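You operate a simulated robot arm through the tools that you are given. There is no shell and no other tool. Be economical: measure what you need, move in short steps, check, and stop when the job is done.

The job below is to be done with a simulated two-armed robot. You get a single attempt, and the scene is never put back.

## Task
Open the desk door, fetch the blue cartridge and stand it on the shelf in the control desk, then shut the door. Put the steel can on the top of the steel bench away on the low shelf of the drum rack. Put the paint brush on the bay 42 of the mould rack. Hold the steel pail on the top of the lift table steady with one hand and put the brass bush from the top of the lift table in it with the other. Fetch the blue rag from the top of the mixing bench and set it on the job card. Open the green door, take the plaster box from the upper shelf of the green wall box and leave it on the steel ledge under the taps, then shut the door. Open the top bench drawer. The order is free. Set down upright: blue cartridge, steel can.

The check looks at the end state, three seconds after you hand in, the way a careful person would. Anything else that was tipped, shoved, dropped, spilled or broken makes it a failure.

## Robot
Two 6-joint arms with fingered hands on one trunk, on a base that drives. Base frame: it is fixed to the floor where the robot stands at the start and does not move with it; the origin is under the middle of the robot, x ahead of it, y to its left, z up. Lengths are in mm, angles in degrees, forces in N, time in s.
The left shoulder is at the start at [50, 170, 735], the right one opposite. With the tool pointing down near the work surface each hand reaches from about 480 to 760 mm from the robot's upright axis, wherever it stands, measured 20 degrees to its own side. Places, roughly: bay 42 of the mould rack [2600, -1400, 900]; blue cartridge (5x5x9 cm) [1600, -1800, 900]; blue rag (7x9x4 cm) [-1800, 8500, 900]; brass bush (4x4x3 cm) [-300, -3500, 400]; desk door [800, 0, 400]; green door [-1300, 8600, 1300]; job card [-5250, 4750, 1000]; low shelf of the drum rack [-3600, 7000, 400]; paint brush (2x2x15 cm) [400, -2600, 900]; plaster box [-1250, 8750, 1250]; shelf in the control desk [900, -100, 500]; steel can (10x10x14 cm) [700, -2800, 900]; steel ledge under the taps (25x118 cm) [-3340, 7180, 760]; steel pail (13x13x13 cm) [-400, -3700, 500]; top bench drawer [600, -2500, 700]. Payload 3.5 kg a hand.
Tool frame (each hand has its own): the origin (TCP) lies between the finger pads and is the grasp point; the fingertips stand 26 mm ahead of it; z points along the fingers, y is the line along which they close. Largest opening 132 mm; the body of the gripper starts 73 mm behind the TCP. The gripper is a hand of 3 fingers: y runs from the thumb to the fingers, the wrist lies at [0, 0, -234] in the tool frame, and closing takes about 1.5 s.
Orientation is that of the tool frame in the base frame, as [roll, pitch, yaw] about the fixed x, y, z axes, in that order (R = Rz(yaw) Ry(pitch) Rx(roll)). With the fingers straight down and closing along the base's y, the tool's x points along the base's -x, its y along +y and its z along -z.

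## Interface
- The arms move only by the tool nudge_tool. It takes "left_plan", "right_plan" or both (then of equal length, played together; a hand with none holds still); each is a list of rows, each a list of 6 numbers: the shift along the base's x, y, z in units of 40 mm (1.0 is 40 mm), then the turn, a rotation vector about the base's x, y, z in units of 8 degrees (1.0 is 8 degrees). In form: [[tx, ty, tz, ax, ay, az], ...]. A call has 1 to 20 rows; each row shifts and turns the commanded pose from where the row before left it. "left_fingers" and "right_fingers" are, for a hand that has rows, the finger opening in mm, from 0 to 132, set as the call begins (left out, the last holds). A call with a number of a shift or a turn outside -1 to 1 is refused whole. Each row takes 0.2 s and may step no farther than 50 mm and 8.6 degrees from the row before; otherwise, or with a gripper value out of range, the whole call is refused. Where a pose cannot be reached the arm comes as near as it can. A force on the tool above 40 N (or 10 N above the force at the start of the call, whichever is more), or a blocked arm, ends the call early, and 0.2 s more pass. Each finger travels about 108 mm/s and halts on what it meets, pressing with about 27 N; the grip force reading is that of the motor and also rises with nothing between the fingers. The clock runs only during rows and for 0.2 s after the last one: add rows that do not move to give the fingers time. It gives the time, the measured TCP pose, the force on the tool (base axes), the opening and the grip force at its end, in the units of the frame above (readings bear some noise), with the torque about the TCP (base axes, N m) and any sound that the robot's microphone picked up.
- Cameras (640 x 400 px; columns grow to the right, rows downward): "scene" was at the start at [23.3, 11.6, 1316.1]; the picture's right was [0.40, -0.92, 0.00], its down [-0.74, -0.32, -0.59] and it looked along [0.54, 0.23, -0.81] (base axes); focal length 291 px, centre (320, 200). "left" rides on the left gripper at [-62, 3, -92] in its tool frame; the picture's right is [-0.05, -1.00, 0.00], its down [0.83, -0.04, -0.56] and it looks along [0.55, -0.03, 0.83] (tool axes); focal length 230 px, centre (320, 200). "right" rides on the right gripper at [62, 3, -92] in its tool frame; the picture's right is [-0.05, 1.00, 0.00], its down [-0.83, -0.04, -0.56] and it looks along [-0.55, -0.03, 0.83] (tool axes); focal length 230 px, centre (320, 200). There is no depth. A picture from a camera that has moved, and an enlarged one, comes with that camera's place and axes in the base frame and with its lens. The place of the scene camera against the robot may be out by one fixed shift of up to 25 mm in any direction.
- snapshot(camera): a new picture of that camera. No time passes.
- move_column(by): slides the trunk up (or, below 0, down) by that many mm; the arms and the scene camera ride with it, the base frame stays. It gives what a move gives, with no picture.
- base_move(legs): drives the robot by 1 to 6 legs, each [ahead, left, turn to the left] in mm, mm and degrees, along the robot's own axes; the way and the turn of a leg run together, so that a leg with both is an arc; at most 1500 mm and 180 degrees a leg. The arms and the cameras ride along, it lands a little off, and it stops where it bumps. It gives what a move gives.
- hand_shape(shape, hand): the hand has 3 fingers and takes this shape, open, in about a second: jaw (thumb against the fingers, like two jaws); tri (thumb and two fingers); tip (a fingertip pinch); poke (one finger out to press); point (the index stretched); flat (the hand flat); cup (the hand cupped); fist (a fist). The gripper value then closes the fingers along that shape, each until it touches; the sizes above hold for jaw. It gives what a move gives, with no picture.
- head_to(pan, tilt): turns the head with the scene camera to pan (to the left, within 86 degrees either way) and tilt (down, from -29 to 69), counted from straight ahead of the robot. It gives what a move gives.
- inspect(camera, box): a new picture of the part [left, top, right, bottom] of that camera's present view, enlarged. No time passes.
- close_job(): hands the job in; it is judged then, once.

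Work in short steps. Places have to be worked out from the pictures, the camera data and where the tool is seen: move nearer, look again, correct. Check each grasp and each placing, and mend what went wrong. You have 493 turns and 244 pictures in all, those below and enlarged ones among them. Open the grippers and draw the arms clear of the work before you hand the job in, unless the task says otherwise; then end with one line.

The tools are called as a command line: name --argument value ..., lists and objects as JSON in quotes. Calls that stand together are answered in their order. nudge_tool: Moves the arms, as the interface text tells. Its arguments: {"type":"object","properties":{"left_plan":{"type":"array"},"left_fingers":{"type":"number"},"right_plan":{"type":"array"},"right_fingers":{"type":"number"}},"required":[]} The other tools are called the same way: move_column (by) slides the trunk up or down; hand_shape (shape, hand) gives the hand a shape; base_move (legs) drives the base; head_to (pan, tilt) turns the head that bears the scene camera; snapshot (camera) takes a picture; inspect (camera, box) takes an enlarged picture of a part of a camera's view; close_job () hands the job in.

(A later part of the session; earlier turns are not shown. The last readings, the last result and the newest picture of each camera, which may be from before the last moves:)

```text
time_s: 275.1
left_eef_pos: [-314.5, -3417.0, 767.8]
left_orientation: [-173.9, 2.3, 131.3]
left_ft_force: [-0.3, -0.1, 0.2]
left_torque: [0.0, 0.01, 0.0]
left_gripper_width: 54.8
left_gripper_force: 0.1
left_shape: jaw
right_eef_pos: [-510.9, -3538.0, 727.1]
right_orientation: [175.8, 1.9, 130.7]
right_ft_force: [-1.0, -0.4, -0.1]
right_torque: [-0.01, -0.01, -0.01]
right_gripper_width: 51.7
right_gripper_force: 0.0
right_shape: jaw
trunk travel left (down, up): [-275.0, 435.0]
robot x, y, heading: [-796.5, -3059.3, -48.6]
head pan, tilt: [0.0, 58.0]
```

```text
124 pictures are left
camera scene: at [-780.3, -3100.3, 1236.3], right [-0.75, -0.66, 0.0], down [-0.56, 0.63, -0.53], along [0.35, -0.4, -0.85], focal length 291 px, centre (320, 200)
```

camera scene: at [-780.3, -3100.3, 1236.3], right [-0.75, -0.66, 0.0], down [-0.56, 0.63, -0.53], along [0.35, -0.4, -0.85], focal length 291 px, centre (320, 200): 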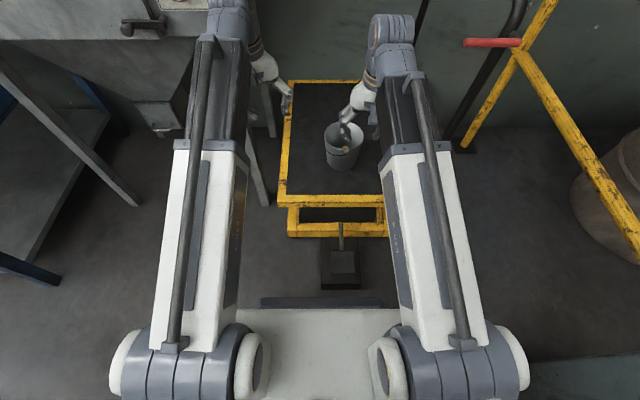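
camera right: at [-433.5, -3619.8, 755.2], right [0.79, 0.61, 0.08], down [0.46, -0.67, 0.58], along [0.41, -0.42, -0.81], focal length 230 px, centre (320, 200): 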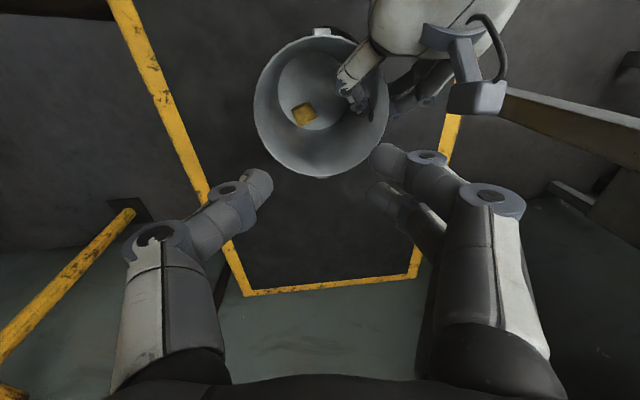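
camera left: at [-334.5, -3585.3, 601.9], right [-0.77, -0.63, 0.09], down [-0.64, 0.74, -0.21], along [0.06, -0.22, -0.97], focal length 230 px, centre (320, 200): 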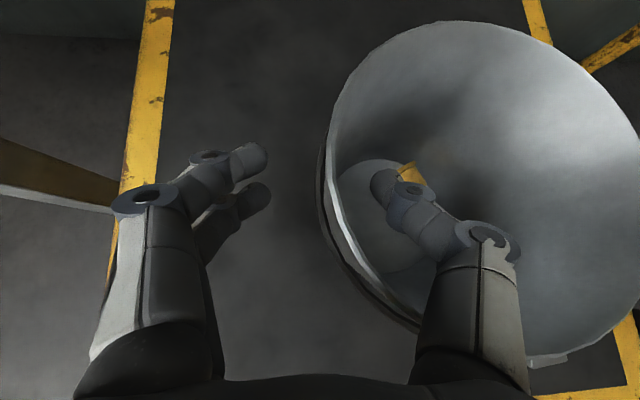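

Bush/pail done. Recomputing, the can sits ≈460 mm behind the bench edge. Raise the trunk and slide left to stand right of the open drawer.

move_column --by 340

base_move --legs '[[-30, 300, 0], [40, 620, 0]]'

head_to --pan 15 --tilt 45

snapshot --camera "scene"

```text
time_s: 278.4
left_eef_pos: [-313.9, -3415.7, 1107.1]
left_orientation: [-174.0, 2.2, 131.5]
left_ft_force: [-0.6, 0.1, -0.2]
left_torque: [0.01, 0.0, -0.01]
left_gripper_width: 54.6
left_gripper_force: 0.1
left_shape: jaw
right_eef_pos: [-509.8, -3538.1, 1066.8]
right_orientation: [175.8, 2.1, 130.7]
right_ft_force: [-1.0, -0.2, -0.1]
right_torque: [0.0, 0.0, 0.0]
right_gripper_width: 51.4
right_gripper_force: 0.1
right_shape: jaw
trunk travel left (down, up): [-615.0, 95.0]
robot x, y, heading: [-797.8, -3055.8, -48.2]
head pan, tilt: [0.0, 58.0]
```

```text
time_s: 283.6
left_eef_pos: [380.2, -2816.8, 1105.7]
left_orientation: [-174.0, 2.4, 130.9]
left_ft_force: [0.0, -0.8, -0.3]
left_torque: [-0.01, -0.02, -0.02]
left_gripper_width: 54.8
left_gripper_force: 0.0
left_shape: jaw
right_eef_pos: [184.2, -2936.0, 1066.3]
right_orientation: [175.7, 2.0, 130.2]
right_ft_force: [0.3, 0.2, 0.9]
right_torque: [0.03, -0.03, -0.01]
right_gripper_width: 51.9
right_gripper_force: 0.1
right_shape: jaw
trunk travel left (down, up): [-615.0, 95.0]
robot x, y, heading: [-97.8, -2457.2, -48.7]
head pan, tilt: [0.0, 58.0]
```

```text
time_s: 284.3
left_eef_pos: [380.1, -2817.0, 1106.8]
left_orientation: [-174.0, 2.3, 130.9]
left_ft_force: [0.7, 0.0, -0.3]
left_torque: [0.0, 0.01, -0.01]
left_gripper_width: 54.7
left_gripper_force: 0.1
left_shape: jaw
right_eef_pos: [183.0, -2937.2, 1066.2]
right_orientation: [175.8, 2.0, 130.2]
right_ft_force: [-0.7, 0.5, -0.4]
right_torque: [0.02, 0.02, 0.0]
right_gripper_width: 51.6
right_gripper_force: 0.2
right_shape: jaw
trunk travel left (down, up): [-615.0, 95.0]
robot x, y, heading: [-99.6, -2458.9, -48.9]
head pan, tilt: [15.0, 45.0]
```

```text
123 pictures are left
camera scene: at [-60.9, -2490.4, 1593.4], right [-0.56, -0.83, 0.0], down [-0.59, 0.39, -0.71], along [0.59, -0.39, -0.71], focal length 291 px, centre (320, 200)
```

scene: 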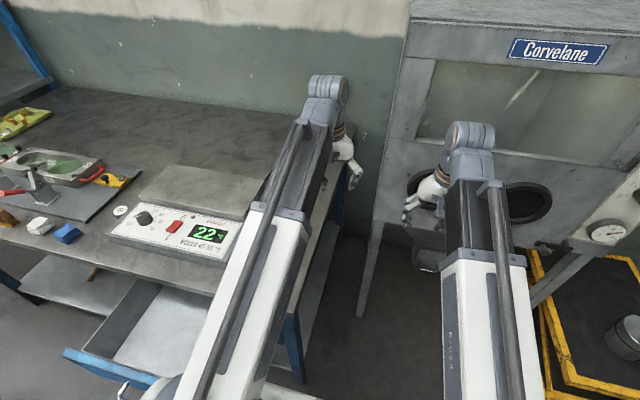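

The left arm hides the can. Move the left hand left/forward, pitched ~50°, to look with its camera.

nudge_tool --left_plan '[[0.765, 0.12, 0.1, -0.67, -0.585, 0], [0.765, 0.12, 0.1, -0.67, -0.585, 0], [0.765, 0.12, 0, -0.67, -0.585, 0], [0.765, 0.12, 0, -0.67, -0.585, 0], [0.765, 0.12, 0, -0.67, -0.585, 0], [0.765, 0.12, 0, -0.67, -0.585, 0], [0.765, 0.12, 0, -0.67, -0.585, 0]]' --left_fingers 125

snapshot --camera "left"

snapshot --camera "scene"

```text
time_s: 285.9
left_eef_pos: [594.6, -2783.0, 1113.8]
left_orientation: [-174.3, 52.4, 130.7]
left_ft_force: [0.0, 0.4, -0.1]
left_torque: [-0.03, 0.03, -0.01]
left_gripper_width: 125.1
left_gripper_force: 0.2
left_shape: jaw
right_eef_pos: [183.0, -2935.9, 1065.9]
right_orientation: [175.7, 2.0, 130.2]
right_ft_force: [0.6, 0.5, -0.7]
right_torque: [0.0, 0.02, 0.02]
right_gripper_width: 51.6
right_gripper_force: 0.0
right_shape: jaw
trunk travel left (down, up): [-615.0, 95.0]
robot x, y, heading: [-97.9, -2459.2, -48.6]
head pan, tilt: [15.0, 45.0]
```

```text
122 pictures are left
camera left: at [581.4, -2749.1, 1218.2], right [-0.78, -0.61, 0.1], down [-0.61, 0.73, -0.32], along [0.12, -0.31, -0.94], focal length 230 px, centre (320, 200)
```

left: 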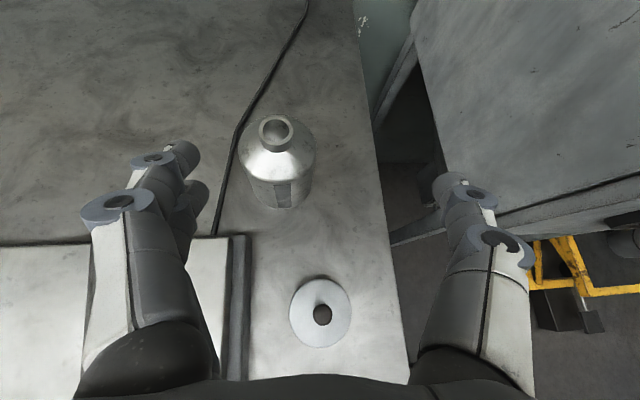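

```text
121 pictures are left
camera scene: at [-60.7, -2490.3, 1593.5], right [-0.56, -0.83, 0.0], down [-0.59, 0.39, -0.71], along [0.59, -0.39, -0.71], focal length 291 px, centre (320, 200)
```

scene: 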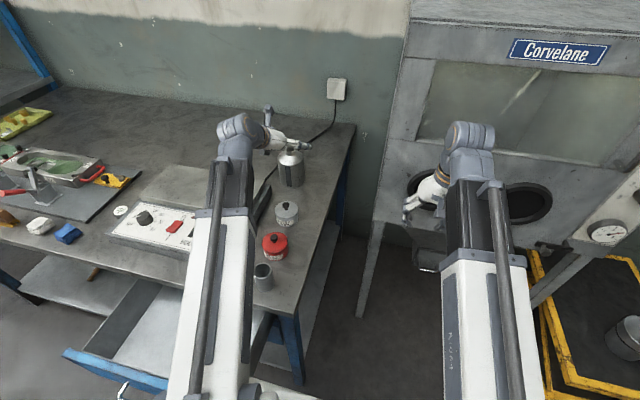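

Can axis ≈(683,-2841), cap top ≈1030. Move over it, staying high, and check.

nudge_tool --left_plan '[[0.7, -0.45, 0, 0, 0, 0], [0.7, -0.45, 0, 0, 0, 0], [0.7, -0.45, 0, 0, 0, 0]]'

snapshot --camera "left"

```text
time_s: 286.7
left_eef_pos: [678.5, -2838.3, 1113.8]
left_orientation: [-174.2, 52.2, 130.8]
left_ft_force: [-0.7, -0.2, 0.0]
left_torque: [0.0, 0.0, -0.03]
left_gripper_width: 124.9
left_gripper_force: 0.0
left_shape: jaw
right_eef_pos: [183.8, -2937.5, 1066.2]
right_orientation: [175.6, 1.9, 130.2]
right_ft_force: [0.9, -0.1, 0.5]
right_torque: [0.0, -0.05, -0.03]
right_gripper_width: 51.5
right_gripper_force: 0.1
right_shape: jaw
trunk travel left (down, up): [-615.0, 95.0]
robot x, y, heading: [-101.8, -2457.1, -48.8]
head pan, tilt: [15.0, 45.0]
```

```text
120 pictures are left
camera left: at [664.9, -2803.9, 1217.6], right [-0.78, -0.61, 0.1], down [-0.61, 0.73, -0.31], along [0.12, -0.31, -0.94], focal length 230 px, centre (320, 200)
```

left: 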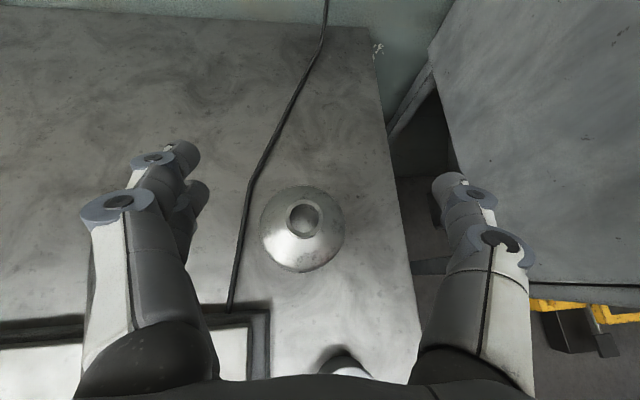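

Can axis refined to (694,-2851), top z≈1003 (bench ≈865), Ø≈88. Correct the small roll, centre, and descend to z≈935 first.

nudge_tool --left_plan '[[0.3, -0.22, 0, 0.47, -0.53, 0], [0, 0, -0.9, 0, 0, 0], [0, 0, -0.9, 0, 0, 0]]'

snapshot --camera "left"

```text
time_s: 287.5
left_eef_pos: [690.7, -2845.8, 1042.3]
left_orientation: [176.5, 51.8, 123.5]
left_ft_force: [-0.3, -0.3, 0.1]
left_torque: [0.01, 0.01, -0.01]
left_gripper_width: 124.9
left_gripper_force: 0.0
left_shape: jaw
right_eef_pos: [183.7, -2938.1, 1066.3]
right_orientation: [175.7, 2.0, 130.2]
right_ft_force: [0.1, -0.4, 0.3]
right_torque: [0.02, 0.04, -0.01]
right_gripper_width: 51.8
right_gripper_force: 0.1
right_shape: jaw
trunk travel left (down, up): [-615.0, 95.0]
robot x, y, heading: [-96.1, -2453.9, -48.8]
head pan, tilt: [15.0, 45.0]
```

```text
119 pictures are left
camera left: at [669.3, -2818.7, 1147.4], right [-0.79, -0.62, 0.0], down [-0.59, 0.75, -0.31], along [0.19, -0.25, -0.95], focal length 230 px, centre (320, 200)
```

left: 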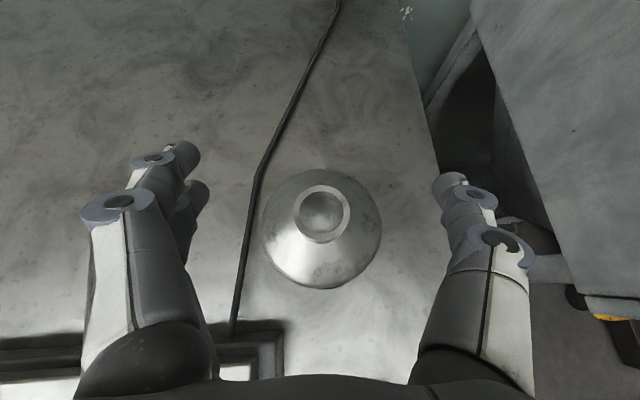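

Aligned. Back off 9 mm in depth for palm clearance and descend to z≈932, then close.

nudge_tool --left_plan '[[-0.18, 0.13, -0.8, 0, 0, 0], [0, 0, -0.9, 0, 0, 0], [0, 0, -0.7, 0, 0, 0], [0, 0, -0.35, 0, 0, 0]]'

snapshot --camera "left"

```text
time_s: 288.5
left_eef_pos: [683.7, -2840.8, 931.9]
left_orientation: [176.6, 51.7, 123.6]
left_ft_force: [-0.4, -0.2, -0.7]
left_torque: [0.0, 0.0, 0.02]
left_gripper_width: 124.5
left_gripper_force: 0.0
left_shape: jaw
right_eef_pos: [183.8, -2936.5, 1065.9]
right_orientation: [175.7, 2.0, 130.1]
right_ft_force: [-0.9, 0.0, -0.2]
right_torque: [-0.02, -0.03, 0.02]
right_gripper_width: 51.1
right_gripper_force: 0.1
right_shape: jaw
trunk travel left (down, up): [-615.0, 95.0]
robot x, y, heading: [-99.0, -2460.4, -49.1]
head pan, tilt: [15.0, 45.0]
```

```text
118 pictures are left
camera left: at [662.0, -2813.3, 1036.9], right [-0.79, -0.62, 0.0], down [-0.59, 0.75, -0.31], along [0.19, -0.25, -0.95], focal length 230 px, centre (320, 200)
```

left: 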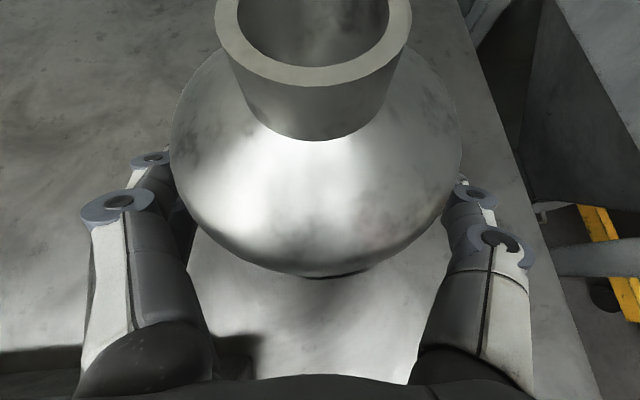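

Fingers straddle the can. Close.

nudge_tool --left_plan '[[0, 0, 0, 0, 0, 0], [0, 0, 0, 0, 0, 0], [0, 0, 0, 0, 0, 0], [0, 0, 0, 0, 0, 0], [0, 0, 0, 0, 0, 0]]' --left_fingers 50

nudge_tool --left_plan '[[0, 0, 0.4, 0, 0, 0], [0, 0, 0.6, 0, 0, 0], [0, 0, 0.8, 0, 0, 0]]'

snapshot --camera "left"

snapshot --camera "scene"

```text
time_s: 289.7
left_eef_pos: [683.4, -2840.8, 931.0]
left_orientation: [176.5, 51.7, 123.6]
left_ft_force: [0.1, -0.2, -0.3]
left_torque: [0.04, -0.02, 0.02]
left_gripper_width: 85.6
left_gripper_force: 27.1
left_shape: jaw
right_eef_pos: [183.8, -2935.8, 1065.9]
right_orientation: [175.8, 1.9, 130.2]
right_ft_force: [0.3, 0.5, 0.6]
right_torque: [0.01, -0.01, 0.01]
right_gripper_width: 51.5
right_gripper_force: 0.1
right_shape: jaw
trunk travel left (down, up): [-615.0, 95.0]
robot x, y, heading: [-99.6, -2457.3, -48.9]
head pan, tilt: [15.0, 45.0]
```

```text
time_s: 290.5
left_eef_pos: [682.7, -2841.1, 1004.4]
left_orientation: [176.5, 51.7, 123.6]
left_ft_force: [0.4, 0.1, -0.9]
left_torque: [0.04, 0.01, -0.01]
left_gripper_width: 85.8
left_gripper_force: 27.2
left_shape: jaw
right_eef_pos: [183.2, -2937.1, 1066.4]
right_orientation: [175.7, 2.1, 130.2]
right_ft_force: [-0.1, -0.5, 0.9]
right_torque: [0.04, 0.02, 0.01]
right_gripper_width: 51.4
right_gripper_force: 0.0
right_shape: jaw
trunk travel left (down, up): [-615.0, 95.0]
robot x, y, heading: [-98.0, -2457.0, -48.9]
head pan, tilt: [15.0, 45.0]
```

```text
117 pictures are left
camera left: at [662.0, -2813.9, 1109.4], right [-0.79, -0.62, 0.0], down [-0.59, 0.75, -0.31], along [0.19, -0.25, -0.95], focal length 230 px, centre (320, 200)
```

left: 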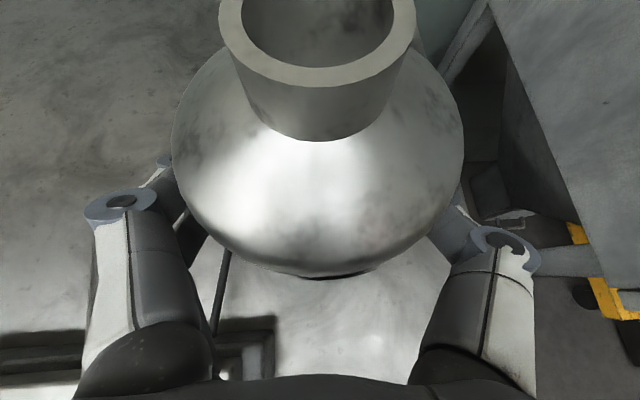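

```text
116 pictures are left
camera scene: at [-60.9, -2490.4, 1593.4], right [-0.56, -0.83, 0.0], down [-0.59, 0.39, -0.71], along [0.59, -0.39, -0.71], focal length 291 px, centre (320, 200)
```

scene: 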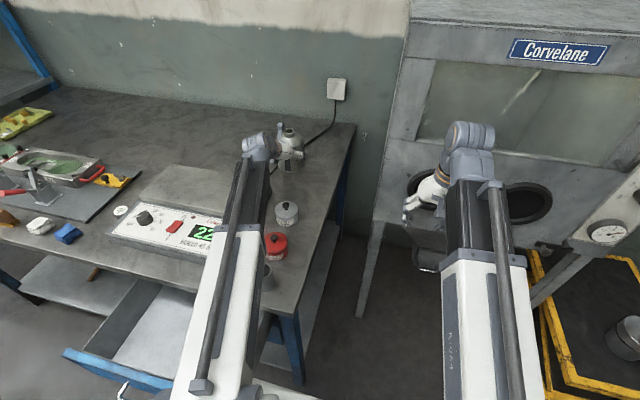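

Can is held. Lift higher, retract the arm, then begin the long drive: back off, turn to heading 40 and head for the gap between desk and small table.

nudge_tool --left_plan '[[0, 0, 1, 0, 0, 0], [0, 0, 1, 0, 0, 0], [0, 0, 0.5, 0, 0, 0], [-0.66, 0.75, 0, 0, 0, 0], [-0.66, 0.75, 0, 0, 0, 0], [-0.66, 0.75, 0, 0, 0, 0], [-0.66, 0.75, 0, 0, 0, 0]]'

base_move --legs '[[-250, 0, 0], [-690, 682, 0], [0, 0, 89]]'

head_to --pan 0 --tilt 30

snapshot --camera "scene"

```text
time_s: 292.1
left_eef_pos: [576.8, -2719.8, 1105.1]
left_orientation: [176.6, 51.7, 123.6]
left_ft_force: [0.1, -0.1, -1.2]
left_torque: [0.03, 0.0, 0.01]
left_gripper_width: 85.7
left_gripper_force: 26.8
left_shape: jaw
right_eef_pos: [182.5, -2937.2, 1066.0]
right_orientation: [175.7, 2.0, 130.3]
right_ft_force: [0.7, -0.5, 0.5]
right_torque: [0.0, 0.01, -0.01]
right_gripper_width: 51.6
right_gripper_force: 0.1
right_shape: jaw
trunk travel left (down, up): [-615.0, 95.0]
robot x, y, heading: [-97.7, -2456.7, -48.8]
head pan, tilt: [15.0, 45.0]
```

```text
time_s: 302.4
left_eef_pos: [62.8, -624.0, 1106.0]
left_orientation: [176.6, 51.7, -146.7]
left_ft_force: [-0.2, -0.4, -0.8]
left_torque: [-0.01, 0.02, -0.02]
left_gripper_width: 85.6
left_gripper_force: 27.2
left_shape: jaw
right_eef_pos: [278.6, -1019.1, 1066.5]
right_orientation: [175.7, 2.0, -139.9]
right_ft_force: [-0.8, 0.0, -0.3]
right_torque: [-0.02, 0.04, 0.01]
right_gripper_width: 51.6
right_gripper_force: 0.1
right_shape: jaw
trunk travel left (down, up): [-615.0, 95.0]
robot x, y, heading: [-201.3, -1301.8, 41.1]
head pan, tilt: [15.0, 45.0]
```

```text
time_s: 303.2
left_eef_pos: [62.8, -624.1, 1104.6]
left_orientation: [176.7, 51.8, -146.6]
left_ft_force: [-0.3, -0.8, -0.7]
left_torque: [0.01, 0.02, 0.02]
left_gripper_width: 85.6
left_gripper_force: 27.5
left_shape: jaw
right_eef_pos: [278.2, -1017.6, 1066.4]
right_orientation: [175.7, 2.0, -140.1]
right_ft_force: [0.4, -0.3, -0.3]
right_torque: [0.02, 0.03, -0.01]
right_gripper_width: 51.3
right_gripper_force: 0.0
right_shape: jaw
trunk travel left (down, up): [-615.0, 95.0]
robot x, y, heading: [-204.6, -1299.5, 41.2]
head pan, tilt: [0.0, 30.0]
```

```text
115 pictures are left
camera scene: at [-167.6, -1282.3, 1616.0], right [0.66, -0.75, 0.0], down [-0.38, -0.33, -0.87], along [0.65, 0.57, -0.5], focal length 291 px, centre (320, 200)
```

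scene: 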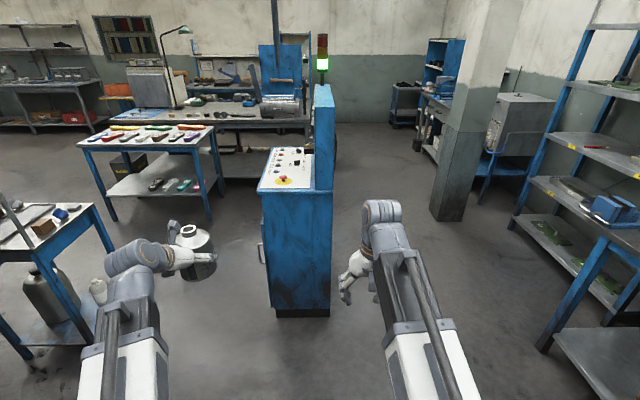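

Clear view: the gap between small table and desk is ahead-left. Drive diagonally into it, then forward past the small table.

base_move --legs '[[810, 722, 0], [1100, 0, 0]]'

head_to --pan 80 --tilt 25

snapshot --camera "scene"

```text
time_s: 314.0
left_eef_pos: [1008.2, 1186.1, 1106.0]
left_orientation: [176.6, 51.7, -145.9]
left_ft_force: [0.0, 0.2, -0.7]
left_torque: [0.03, 0.02, -0.02]
left_gripper_width: 85.8
left_gripper_force: 27.3
left_shape: jaw
right_eef_pos: [1229.3, 793.2, 1064.7]
right_orientation: [175.7, 1.9, -139.5]
right_ft_force: [-0.4, 0.7, -0.5]
right_torque: [-0.02, -0.01, 0.03]
right_gripper_width: 51.5
right_gripper_force: 0.0
right_shape: jaw
trunk travel left (down, up): [-615.0, 95.0]
robot x, y, heading: [751.2, 513.5, 41.6]
head pan, tilt: [0.0, 30.0]
```

```text
time_s: 315.5
left_eef_pos: [1009.2, 1185.6, 1104.8]
left_orientation: [176.6, 51.7, -146.0]
left_ft_force: [0.3, 0.1, -0.6]
left_torque: [0.01, 0.03, 0.03]
left_gripper_width: 85.4
left_gripper_force: 27.1
left_shape: jaw
right_eef_pos: [1229.8, 792.6, 1066.5]
right_orientation: [175.7, 2.0, -139.4]
right_ft_force: [-0.8, 0.1, 0.1]
right_torque: [0.01, -0.01, 0.0]
right_gripper_width: 51.5
right_gripper_force: 0.0
right_shape: jaw
trunk travel left (down, up): [-615.0, 95.0]
robot x, y, heading: [750.8, 509.8, 41.6]
head pan, tilt: [80.0, 25.0]
```

```text
114 pictures are left
camera scene: at [669.9, 542.9, 1624.0], right [0.85, 0.52, 0.0], down [0.22, -0.36, -0.91], along [-0.47, 0.77, -0.42], focal length 291 px, centre (320, 200)
```

scene: 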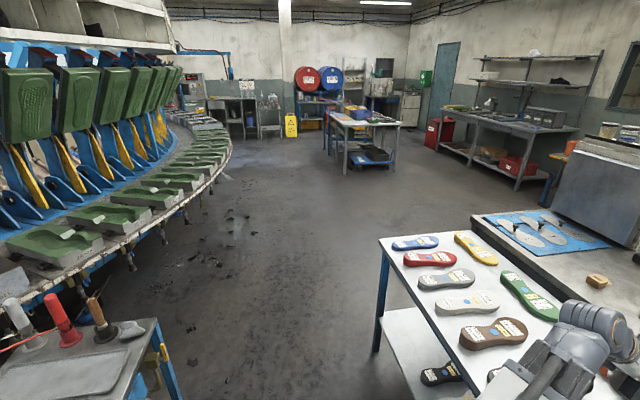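

Corridor is clear. Strafe left along it, turn toward the drums, and drive on.

base_move --legs '[[0, 1500, 0], [0, 0, 80], [1400, 0, 0], [1400, 0, 0], [800, 0, 0]]'

head_to --pan 0 --tilt 20

snapshot --camera "scene"

```text
time_s: 343.6
left_eef_pos: [-2792.6, 5076.2, 1106.2]
left_orientation: [176.6, 51.8, -66.3]
left_ft_force: [-0.2, -0.1, -0.7]
left_torque: [-0.04, -0.01, 0.0]
left_gripper_width: 85.6
left_gripper_force: 27.2
left_shape: jaw
right_eef_pos: [-2367.6, 5222.2, 1065.1]
right_orientation: [175.7, 1.9, -59.6]
right_ft_force: [-0.7, 0.7, 0.1]
right_torque: [0.0, 0.01, -0.01]
right_gripper_width: 51.7
right_gripper_force: 0.0
right_shape: jaw
trunk travel left (down, up): [-615.0, 95.0]
robot x, y, heading: [-2170.5, 4705.0, 121.4]
head pan, tilt: [80.0, 25.0]
```

```text
time_s: 345.1
left_eef_pos: [-2792.8, 5076.2, 1104.6]
left_orientation: [176.6, 51.7, -66.2]
left_ft_force: [0.1, -0.6, -1.2]
left_torque: [-0.01, -0.01, -0.01]
left_gripper_width: 85.5
left_gripper_force: 27.1
left_shape: jaw
right_eef_pos: [-2367.5, 5221.6, 1067.9]
right_orientation: [175.7, 2.0, -59.5]
right_ft_force: [0.2, -0.3, 0.1]
right_torque: [-0.04, 0.02, 0.0]
right_gripper_width: 51.5
right_gripper_force: 0.1
right_shape: jaw
trunk travel left (down, up): [-615.0, 95.0]
robot x, y, heading: [-2167.8, 4704.3, 121.5]
head pan, tilt: [0.0, 20.0]
```

```text
113 pictures are left
camera scene: at [-2202.4, 4729.8, 1632.1], right [0.85, 0.52, 0.0], down [0.18, -0.29, -0.94], along [-0.49, 0.8, -0.34], focal length 291 px, centre (320, 200)
```

scene: 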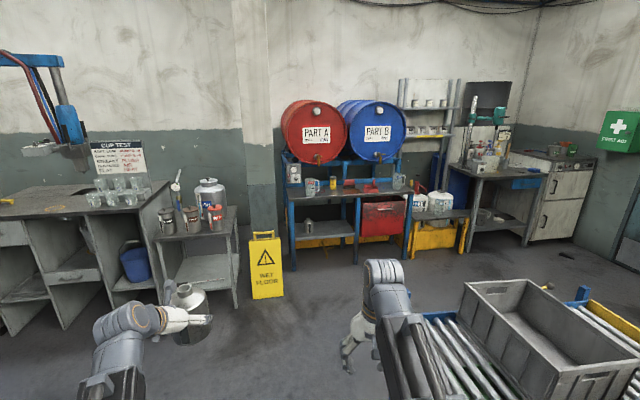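

Drum rack found: low shelf front edge ≈ line (-3745,6680)→(-2811,7509), z≈300; free spot in its left half. Approach, keeping clear of the wet-floor sign (left) and roller conveyor (right).

base_move --legs '[[1180, 100, 0], [0, 0, 10]]'

head_to --pan 0 --tilt 30

snapshot --camera "scene"

```text
time_s: 351.8
left_eef_pos: [-3555.7, 5920.1, 1104.8]
left_orientation: [176.6, 51.7, -56.0]
left_ft_force: [0.6, 0.5, -1.7]
left_torque: [-0.01, -0.02, -0.01]
left_gripper_width: 85.5
left_gripper_force: 26.6
left_shape: jaw
right_eef_pos: [-3161.5, 6140.8, 1065.4]
right_orientation: [175.7, 1.9, -49.4]
right_ft_force: [-0.7, 0.7, -0.8]
right_torque: [-0.01, -0.01, 0.02]
right_gripper_width: 51.4
right_gripper_force: 0.1
right_shape: jaw
trunk travel left (down, up): [-615.0, 95.0]
robot x, y, heading: [-2878.3, 5664.9, 131.6]
head pan, tilt: [0.0, 20.0]
```

```text
time_s: 352.6
left_eef_pos: [-3555.6, 5920.1, 1105.4]
left_orientation: [176.6, 51.7, -56.0]
left_ft_force: [-0.4, 0.4, -1.2]
left_torque: [0.0, -0.03, -0.01]
left_gripper_width: 85.4
left_gripper_force: 27.3
left_shape: jaw
right_eef_pos: [-3161.5, 6140.2, 1065.8]
right_orientation: [175.7, 2.0, -49.4]
right_ft_force: [-0.3, -0.3, 0.7]
right_torque: [-0.01, 0.01, -0.01]
right_gripper_width: 51.3
right_gripper_force: 0.1
right_shape: jaw
trunk travel left (down, up): [-615.0, 95.0]
robot x, y, heading: [-2876.4, 5662.0, 131.4]
head pan, tilt: [0.0, 30.0]
```

```text
112 pictures are left
camera scene: at [-2914.9, 5682.6, 1616.1], right [0.75, 0.66, 0.0], down [0.33, -0.37, -0.87], along [-0.57, 0.65, -0.5], focal length 291 px, centre (320, 200)
```

scene: 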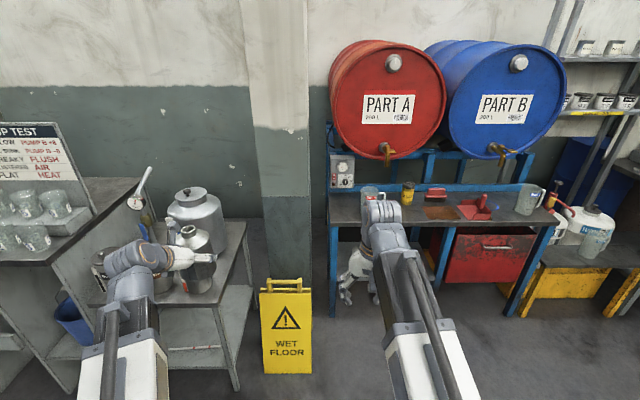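

Need to move right ~675 and forward ~430; check the conveyor on the right first.

head_to --pan -60 --tilt 45

snapshot --camera "scene"

```text
time_s: 353.9
left_eef_pos: [-3555.3, 5920.2, 1105.1]
left_orientation: [176.6, 51.7, -56.2]
left_ft_force: [0.0, 0.1, -0.2]
left_torque: [-0.03, -0.01, -0.03]
left_gripper_width: 85.3
left_gripper_force: 27.1
left_shape: jaw
right_eef_pos: [-3161.8, 6140.7, 1066.1]
right_orientation: [175.7, 2.0, -49.3]
right_ft_force: [0.0, -0.2, -0.1]
right_torque: [0.0, 0.02, 0.0]
right_gripper_width: 51.5
right_gripper_force: 0.0
right_shape: jaw
trunk travel left (down, up): [-615.0, 95.0]
robot x, y, heading: [-2876.4, 5662.7, 131.6]
head pan, tilt: [-60.0, 45.0]
```

```text
111 pictures are left
camera scene: at [-2829.2, 5692.1, 1593.5], right [0.95, -0.32, 0.0], down [-0.22, -0.67, -0.71], along [0.22, 0.67, -0.71], focal length 291 px, centre (320, 200)
```

scene: 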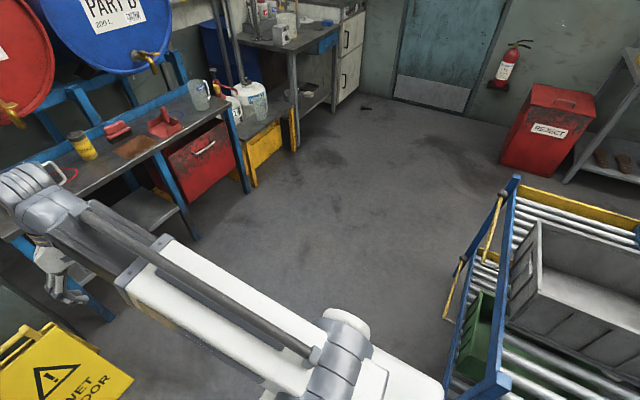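

Conveyor leaves ample room. Move to a standoff in front of the low shelf's left half, then lower the trunk.

base_move --legs '[[480, -675, 0]]'

move_column --by -510

head_to --pan 15 --tilt 25

snapshot --camera "scene"

snapshot --camera "left"

```text
time_s: 358.3
left_eef_pos: [-3368.9, 6732.7, 1105.9]
left_orientation: [176.6, 51.7, -56.7]
left_ft_force: [0.1, -0.4, -1.1]
left_torque: [-0.03, -0.01, 0.0]
left_gripper_width: 85.4
left_gripper_force: 27.0
left_shape: jaw
right_eef_pos: [-2973.0, 6950.5, 1065.9]
right_orientation: [175.7, 1.9, -50.0]
right_ft_force: [-0.1, 0.6, -0.6]
right_torque: [0.04, -0.04, 0.0]
right_gripper_width: 51.5
right_gripper_force: 0.0
right_shape: jaw
trunk travel left (down, up): [-615.0, 95.0]
robot x, y, heading: [-2696.1, 6470.7, 131.4]
head pan, tilt: [-60.0, 45.0]
```

```text
refused: -510 is not a number from -400 to 400
```

```text
time_s: 359.7
left_eef_pos: [-3369.9, 6732.3, 1104.8]
left_orientation: [176.6, 51.6, -56.6]
left_ft_force: [-0.7, 0.6, -0.5]
left_torque: [-0.02, -0.01, -0.03]
left_gripper_width: 85.4
left_gripper_force: 27.2
left_shape: jaw
right_eef_pos: [-2975.1, 6949.2, 1065.6]
right_orientation: [175.7, 2.0, -49.9]
right_ft_force: [-1.2, 0.9, 0.2]
right_torque: [-0.01, 0.02, -0.02]
right_gripper_width: 51.4
right_gripper_force: 0.1
right_shape: jaw
trunk travel left (down, up): [-615.0, 95.0]
robot x, y, heading: [-2690.5, 6469.1, 131.0]
head pan, tilt: [15.0, 25.0]
```

```text
110 pictures are left
camera scene: at [-2748.0, 6472.5, 1624.0], right [0.56, 0.83, 0.0], down [0.35, -0.24, -0.91], along [-0.75, 0.51, -0.42], focal length 291 px, centre (320, 200)
```

scene: 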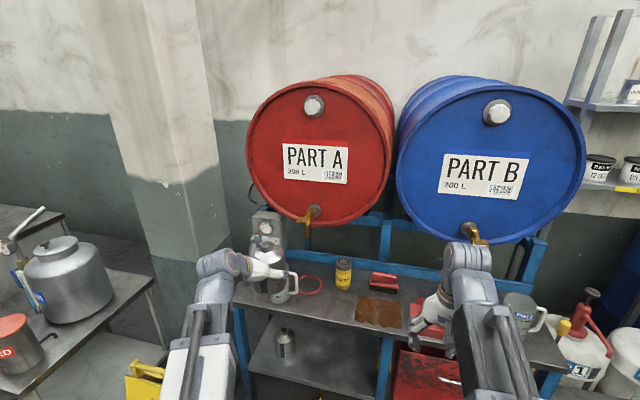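

```text
109 pictures are left
camera left: at [-3348.5, 6705.0, 1210.4], right [0.79, 0.61, 0.0], down [0.58, -0.75, -0.31], along [-0.19, 0.25, -0.95], focal length 230 px, centre (320, 200)
```

left: 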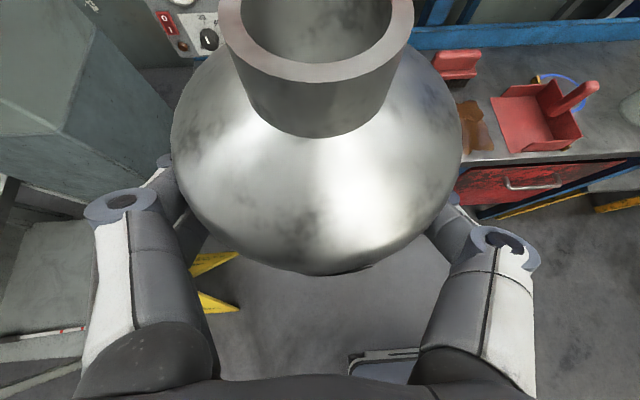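

Hands are still ~300 mm in front of the rack plane. Lower the trunk in two steps.

move_column --by -400

move_column --by -120

snapshot --camera "scene"

snapshot --camera "left"

```text
time_s: 363.6
left_eef_pos: [-3370.2, 6733.2, 704.7]
left_orientation: [176.6, 51.6, -56.6]
left_ft_force: [-0.5, 0.4, -0.3]
left_torque: [-0.03, -0.02, -0.01]
left_gripper_width: 85.3
left_gripper_force: 26.6
left_shape: jaw
right_eef_pos: [-2974.3, 6948.5, 666.2]
right_orientation: [175.7, 2.1, -49.8]
right_ft_force: [-0.6, -0.7, 0.9]
right_torque: [-0.01, 0.0, -0.03]
right_gripper_width: 51.6
right_gripper_force: 0.1
right_shape: jaw
trunk travel left (down, up): [-215.0, 495.0]
robot x, y, heading: [-2691.5, 6470.3, 131.4]
head pan, tilt: [15.0, 25.0]
```

```text
time_s: 365.1
left_eef_pos: [-3368.8, 6732.4, 584.6]
left_orientation: [176.7, 51.6, -56.6]
left_ft_force: [-1.3, -0.6, -0.9]
left_torque: [-0.06, 0.0, 0.0]
left_gripper_width: 85.4
left_gripper_force: 27.2
left_shape: jaw
right_eef_pos: [-2974.0, 6949.0, 545.7]
right_orientation: [175.6, 1.9, -49.9]
right_ft_force: [-0.7, -0.1, 0.5]
right_torque: [0.02, 0.01, 0.02]
right_gripper_width: 51.8
right_gripper_force: 0.2
right_shape: jaw
trunk travel left (down, up): [-95.0, 615.0]
robot x, y, heading: [-2694.7, 6469.4, 131.2]
head pan, tilt: [15.0, 25.0]
```

```text
108 pictures are left
camera scene: at [-2748.0, 6472.4, 1104.1], right [0.56, 0.83, 0.0], down [0.35, -0.24, -0.91], along [-0.75, 0.51, -0.42], focal length 291 px, centre (320, 200)
```

scene: 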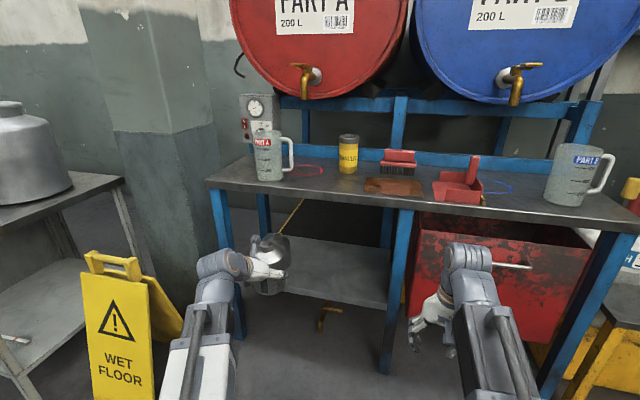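

```text
107 pictures are left
camera left: at [-3348.4, 6705.0, 690.4], right [0.79, 0.61, 0.0], down [0.58, -0.75, -0.31], along [-0.19, 0.25, -0.95], focal length 230 px, centre (320, 200)
```

left: 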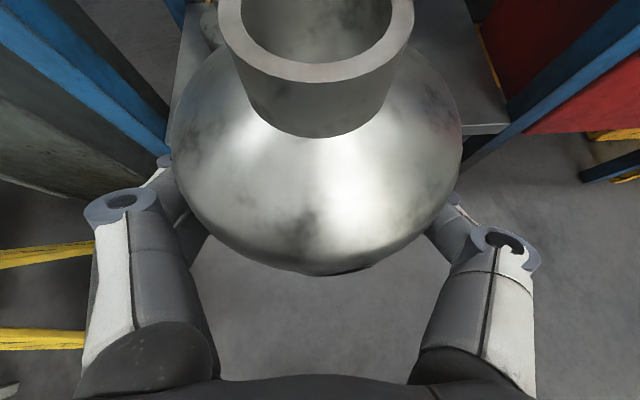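

Target spot on the low shelf ≈(-3524,7064). Shift the can right ~100 and down, then drive in 190.

nudge_tool --left_plan '[[0.48, 0.42, -0.95, 0, 0, 0], [0.48, 0.42, -0.95, 0, 0, 0], [0.48, 0.42, -0.95, 0, 0, 0], [0.48, 0.42, -0.95, 0, 0, 0]]'

base_move --legs '[[180, 0, 0]]'

snapshot --camera "scene"

snapshot --camera "left"

```text
time_s: 366.1
left_eef_pos: [-3296.9, 6803.5, 431.9]
left_orientation: [176.8, 51.6, -56.5]
left_ft_force: [-0.4, -0.4, -1.0]
left_torque: [-0.03, -0.01, 0.06]
left_gripper_width: 85.4
left_gripper_force: 27.2
left_shape: jaw
left hand out of reach, approached as far as the arm can: row 4
right_eef_pos: [-2974.3, 6948.7, 546.9]
right_orientation: [175.7, 2.1, -49.9]
right_ft_force: [0.4, 0.1, 0.0]
right_torque: [-0.01, 0.0, -0.01]
right_gripper_width: 51.7
right_gripper_force: 0.0
right_shape: jaw
trunk travel left (down, up): [-95.0, 615.0]
robot x, y, heading: [-2694.1, 6469.0, 131.3]
head pan, tilt: [15.0, 25.0]
```

```text
time_s: 367.6
left_eef_pos: [-3416.4, 6937.8, 433.0]
left_orientation: [176.8, 51.5, -56.5]
left_ft_force: [-0.2, 0.5, -0.6]
left_torque: [-0.03, -0.03, 0.0]
left_gripper_width: 85.5
left_gripper_force: 27.4
left_shape: jaw
right_eef_pos: [-3092.5, 7083.3, 547.0]
right_orientation: [175.7, 2.0, -49.9]
right_ft_force: [-0.2, -0.2, 0.5]
right_torque: [0.01, 0.01, 0.01]
right_gripper_width: 51.4
right_gripper_force: 0.1
right_shape: jaw
trunk travel left (down, up): [-95.0, 615.0]
robot x, y, heading: [-2813.0, 6603.0, 131.3]
head pan, tilt: [15.0, 25.0]
```

```text
106 pictures are left
camera scene: at [-2866.1, 6607.9, 1104.0], right [0.56, 0.83, 0.0], down [0.35, -0.24, -0.91], along [-0.75, 0.51, -0.42], focal length 291 px, centre (320, 200)
```

scene: 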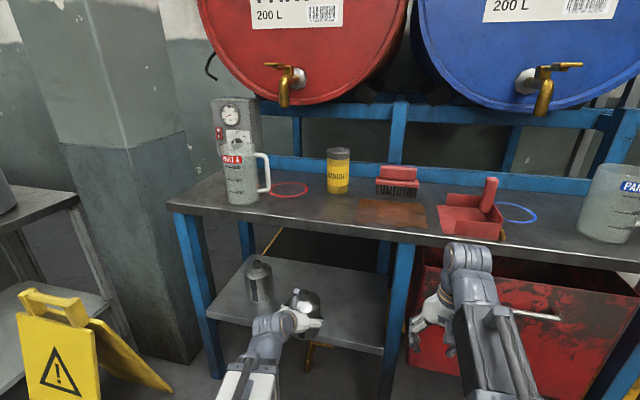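

```text
105 pictures are left
camera left: at [-3395.2, 6910.9, 538.0], right [0.79, 0.61, 0.0], down [0.59, -0.75, -0.31], along [-0.19, 0.25, -0.95], focal length 230 px, centre (320, 200)
```

left: 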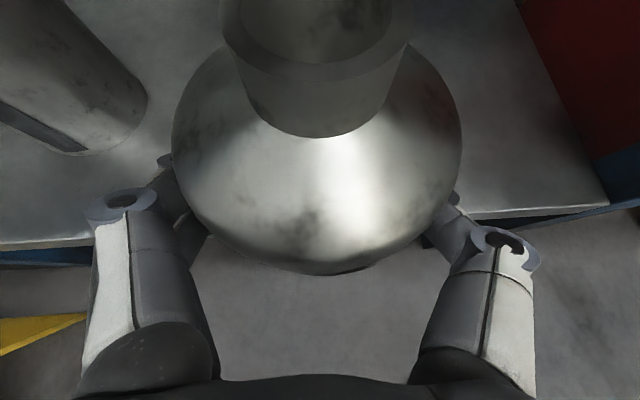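

An identical can stands on the left of the shelf; my spot is ~190 mm right of it. Move in ~155 mm.

nudge_tool --left_plan '[[-0.65, 0.73, 0, 0, 0, 0], [-0.65, 0.73, 0, 0, 0, 0], [-0.65, 0.73, 0, 0, 0, 0], [-0.65, 0.73, 0, 0, 0, 0]]'

snapshot --camera "left"

inspect --camera "scene" --box '[190, 200, 430, 380]'

```text
time_s: 368.6
left_eef_pos: [-3519.6, 7054.1, 432.5]
left_orientation: [176.7, 51.6, -56.5]
left_ft_force: [-0.3, -0.5, -1.1]
left_torque: [0.01, 0.0, -0.01]
left_gripper_width: 85.2
left_gripper_force: 26.8
left_shape: jaw
right_eef_pos: [-3092.4, 7084.0, 546.8]
right_orientation: [175.7, 1.9, -49.9]
right_ft_force: [0.2, -0.8, 0.0]
right_torque: [0.01, 0.0, 0.02]
right_gripper_width: 51.5
right_gripper_force: 0.1
right_shape: jaw
trunk travel left (down, up): [-95.0, 615.0]
robot x, y, heading: [-2811.0, 6601.8, 131.0]
head pan, tilt: [15.0, 25.0]
```

```text
104 pictures are left
camera left: at [-3499.2, 7027.4, 538.0], right [0.79, 0.61, 0.0], down [0.59, -0.75, -0.31], along [-0.19, 0.25, -0.95], focal length 230 px, centre (320, 200)
```

left: 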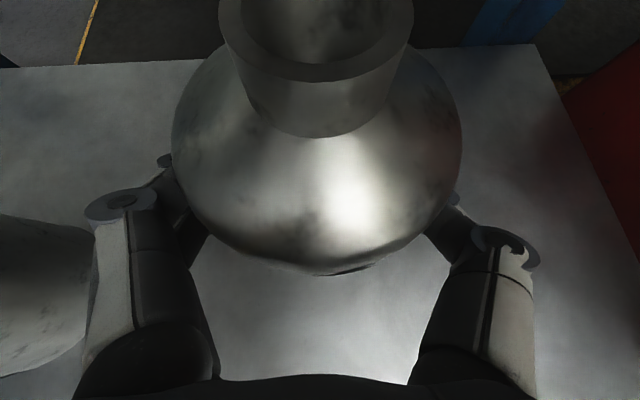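

```text
2.22 times, centred on (310, 290) of scene
camera zoom: at [-2866.1, 6607.8, 1104.0], right [0.56, 0.83, 0.0], down [0.35, -0.24, -0.91], along [-0.75, 0.51, -0.42], focal length 648 px, centre (342, 0)
```

zoom: 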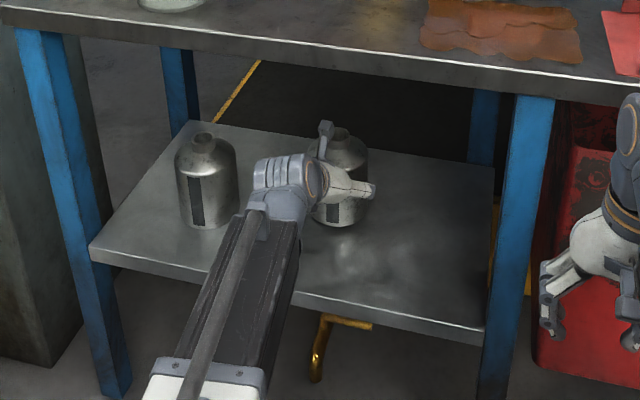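

Over the shelf. Lower 40 mm, then in small steps to contact.

nudge_tool --left_plan '[[0, 0, -0.6, 0, 0, 0], [0, 0, -0.4, 0, 0, 0], [0, 0, -0.15, 0, 0, 0], [0, 0, -0.15, 0, 0, 0]]'

inspect --camera "scene" --box '[190, 200, 430, 380]'

```text
time_s: 369.3
left_eef_pos: [-3521.9, 7056.9, 401.1]
left_orientation: [176.3, 52.9, -56.7]
left_ft_force: [2.4, -1.1, 19.1]
left_torque: [0.27, 0.02, -0.06]
left_gripper_width: 85.4
left_gripper_force: 27.4
left_shape: jaw
right_eef_pos: [-3091.2, 7083.0, 546.4]
right_orientation: [175.7, 2.0, -50.0]
right_ft_force: [0.2, 0.2, -0.4]
right_torque: [0.0, 0.0, 0.01]
right_gripper_width: 51.3
right_gripper_force: 0.0
right_shape: jaw
trunk travel left (down, up): [-95.0, 615.0]
robot x, y, heading: [-2815.1, 6605.0, 131.0]
head pan, tilt: [15.0, 25.0]
stopped in row 3 (left hand): the force on the tool passed its limit at 44 N (the readings are from after the stop); the commanded pose is now the measured one
```

```text
2.22 times, centred on (310, 290) of scene
camera zoom: at [-2864.7, 6606.9, 1103.9], right [0.56, 0.83, 0.0], down [0.35, -0.23, -0.91], along [-0.75, 0.51, -0.42], focal length 648 px, centre (342, 0)
```

zoom: 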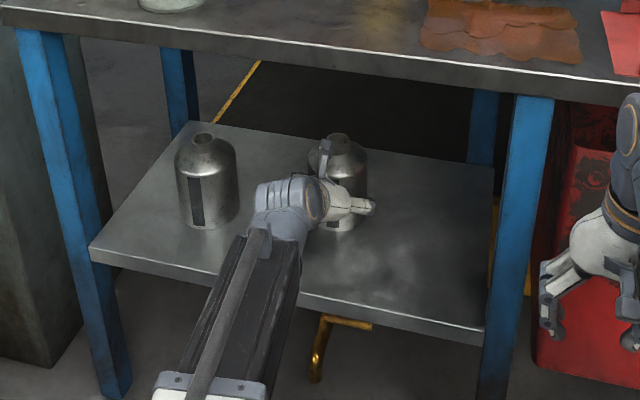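

Contact: shelf at z≈335. Ease 1–2 mm, open, and withdraw upward/back.

nudge_tool --left_plan '[[0, 0, 0.05, 0, 0, 0], [0, 0, 0, 0, 0, 0]]'

nudge_tool --left_plan '[[0, 0, 0, 0, 0, 0], [0, 0, 0, 0, 0, 0], [0, 0, 0, 0, 0, 0], [0, 0, 0, 0, 0, 0]]' --left_fingers 125

snapshot --camera "left"

```text
time_s: 369.9
left_eef_pos: [-3521.9, 7056.6, 402.2]
left_orientation: [176.4, 52.5, -56.8]
left_ft_force: [-1.1, 0.5, 20.8]
left_torque: [0.28, 0.1, 0.06]
left_gripper_width: 85.3
left_gripper_force: 27.2
left_shape: jaw
right_eef_pos: [-3091.4, 7082.3, 547.1]
right_orientation: [175.7, 2.0, -49.9]
right_ft_force: [0.6, 0.2, -0.3]
right_torque: [-0.01, -0.01, 0.03]
right_gripper_width: 51.3
right_gripper_force: 0.1
right_shape: jaw
trunk travel left (down, up): [-95.0, 615.0]
robot x, y, heading: [-2811.3, 6602.9, 130.8]
head pan, tilt: [15.0, 25.0]
```

```text
time_s: 370.9
left_eef_pos: [-3521.3, 7056.0, 397.3]
left_orientation: [176.5, 52.3, -56.6]
left_ft_force: [0.4, 0.4, -0.1]
left_torque: [-0.03, 0.02, -0.02]
left_gripper_width: 124.9
left_gripper_force: 0.1
left_shape: jaw
right_eef_pos: [-3092.0, 7083.8, 548.0]
right_orientation: [175.7, 1.9, -49.9]
right_ft_force: [-0.4, -0.7, -1.3]
right_torque: [0.05, -0.02, 0.0]
right_gripper_width: 51.7
right_gripper_force: 0.0
right_shape: jaw
trunk travel left (down, up): [-95.0, 615.0]
robot x, y, heading: [-2810.0, 6605.5, 131.2]
head pan, tilt: [15.0, 25.0]
```

```text
101 pictures are left
camera left: at [-3499.6, 7028.0, 503.1], right [0.79, 0.62, 0.0], down [0.58, -0.75, -0.32], along [-0.19, 0.25, -0.95], focal length 230 px, centre (320, 200)
```

left: 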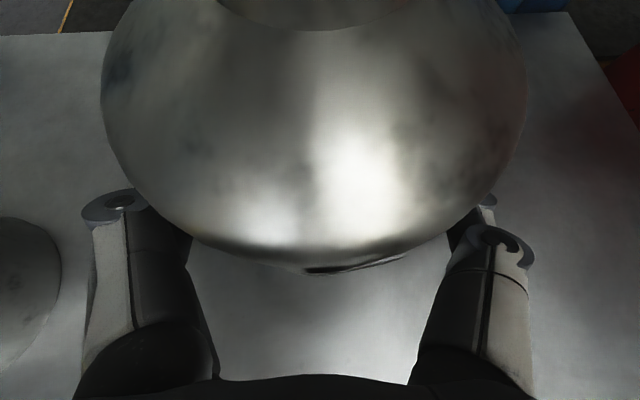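

Can stands free. Withdraw straight back with the base.

base_move --legs '[[-220, 0, 0]]'

inspect --camera "scene" --box '[190, 150, 450, 350]'

```text
time_s: 372.6
left_eef_pos: [-3375.3, 6890.1, 398.5]
left_orientation: [176.4, 52.2, -56.7]
left_ft_force: [-0.1, 1.0, -0.9]
left_torque: [-0.01, -0.02, 0.01]
left_gripper_width: 124.8
left_gripper_force: 0.0
left_shape: jaw
right_eef_pos: [-2947.4, 6918.9, 545.3]
right_orientation: [175.7, 2.1, -49.9]
right_ft_force: [0.0, 0.1, 0.5]
right_torque: [0.01, 0.01, -0.02]
right_gripper_width: 51.4
right_gripper_force: 0.0
right_shape: jaw
trunk travel left (down, up): [-95.0, 615.0]
robot x, y, heading: [-2663.9, 6434.6, 131.0]
head pan, tilt: [15.0, 25.0]
```

```text
2.00 times, centred on (320, 250) of scene
camera zoom: at [-2720.8, 6441.4, 1104.0], right [0.56, 0.83, 0.0], down [0.35, -0.24, -0.91], along [-0.75, 0.51, -0.42], focal length 583 px, centre (320, 100)
```

zoom: 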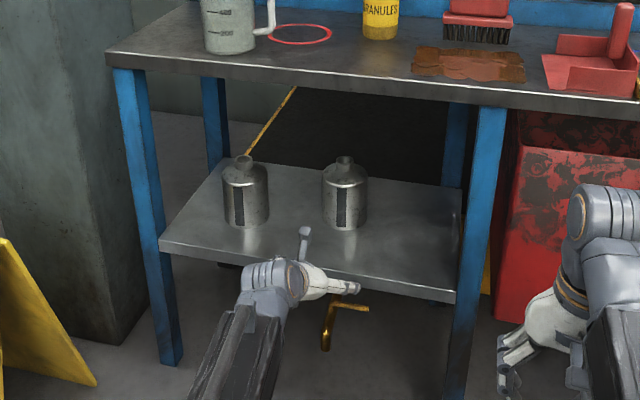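

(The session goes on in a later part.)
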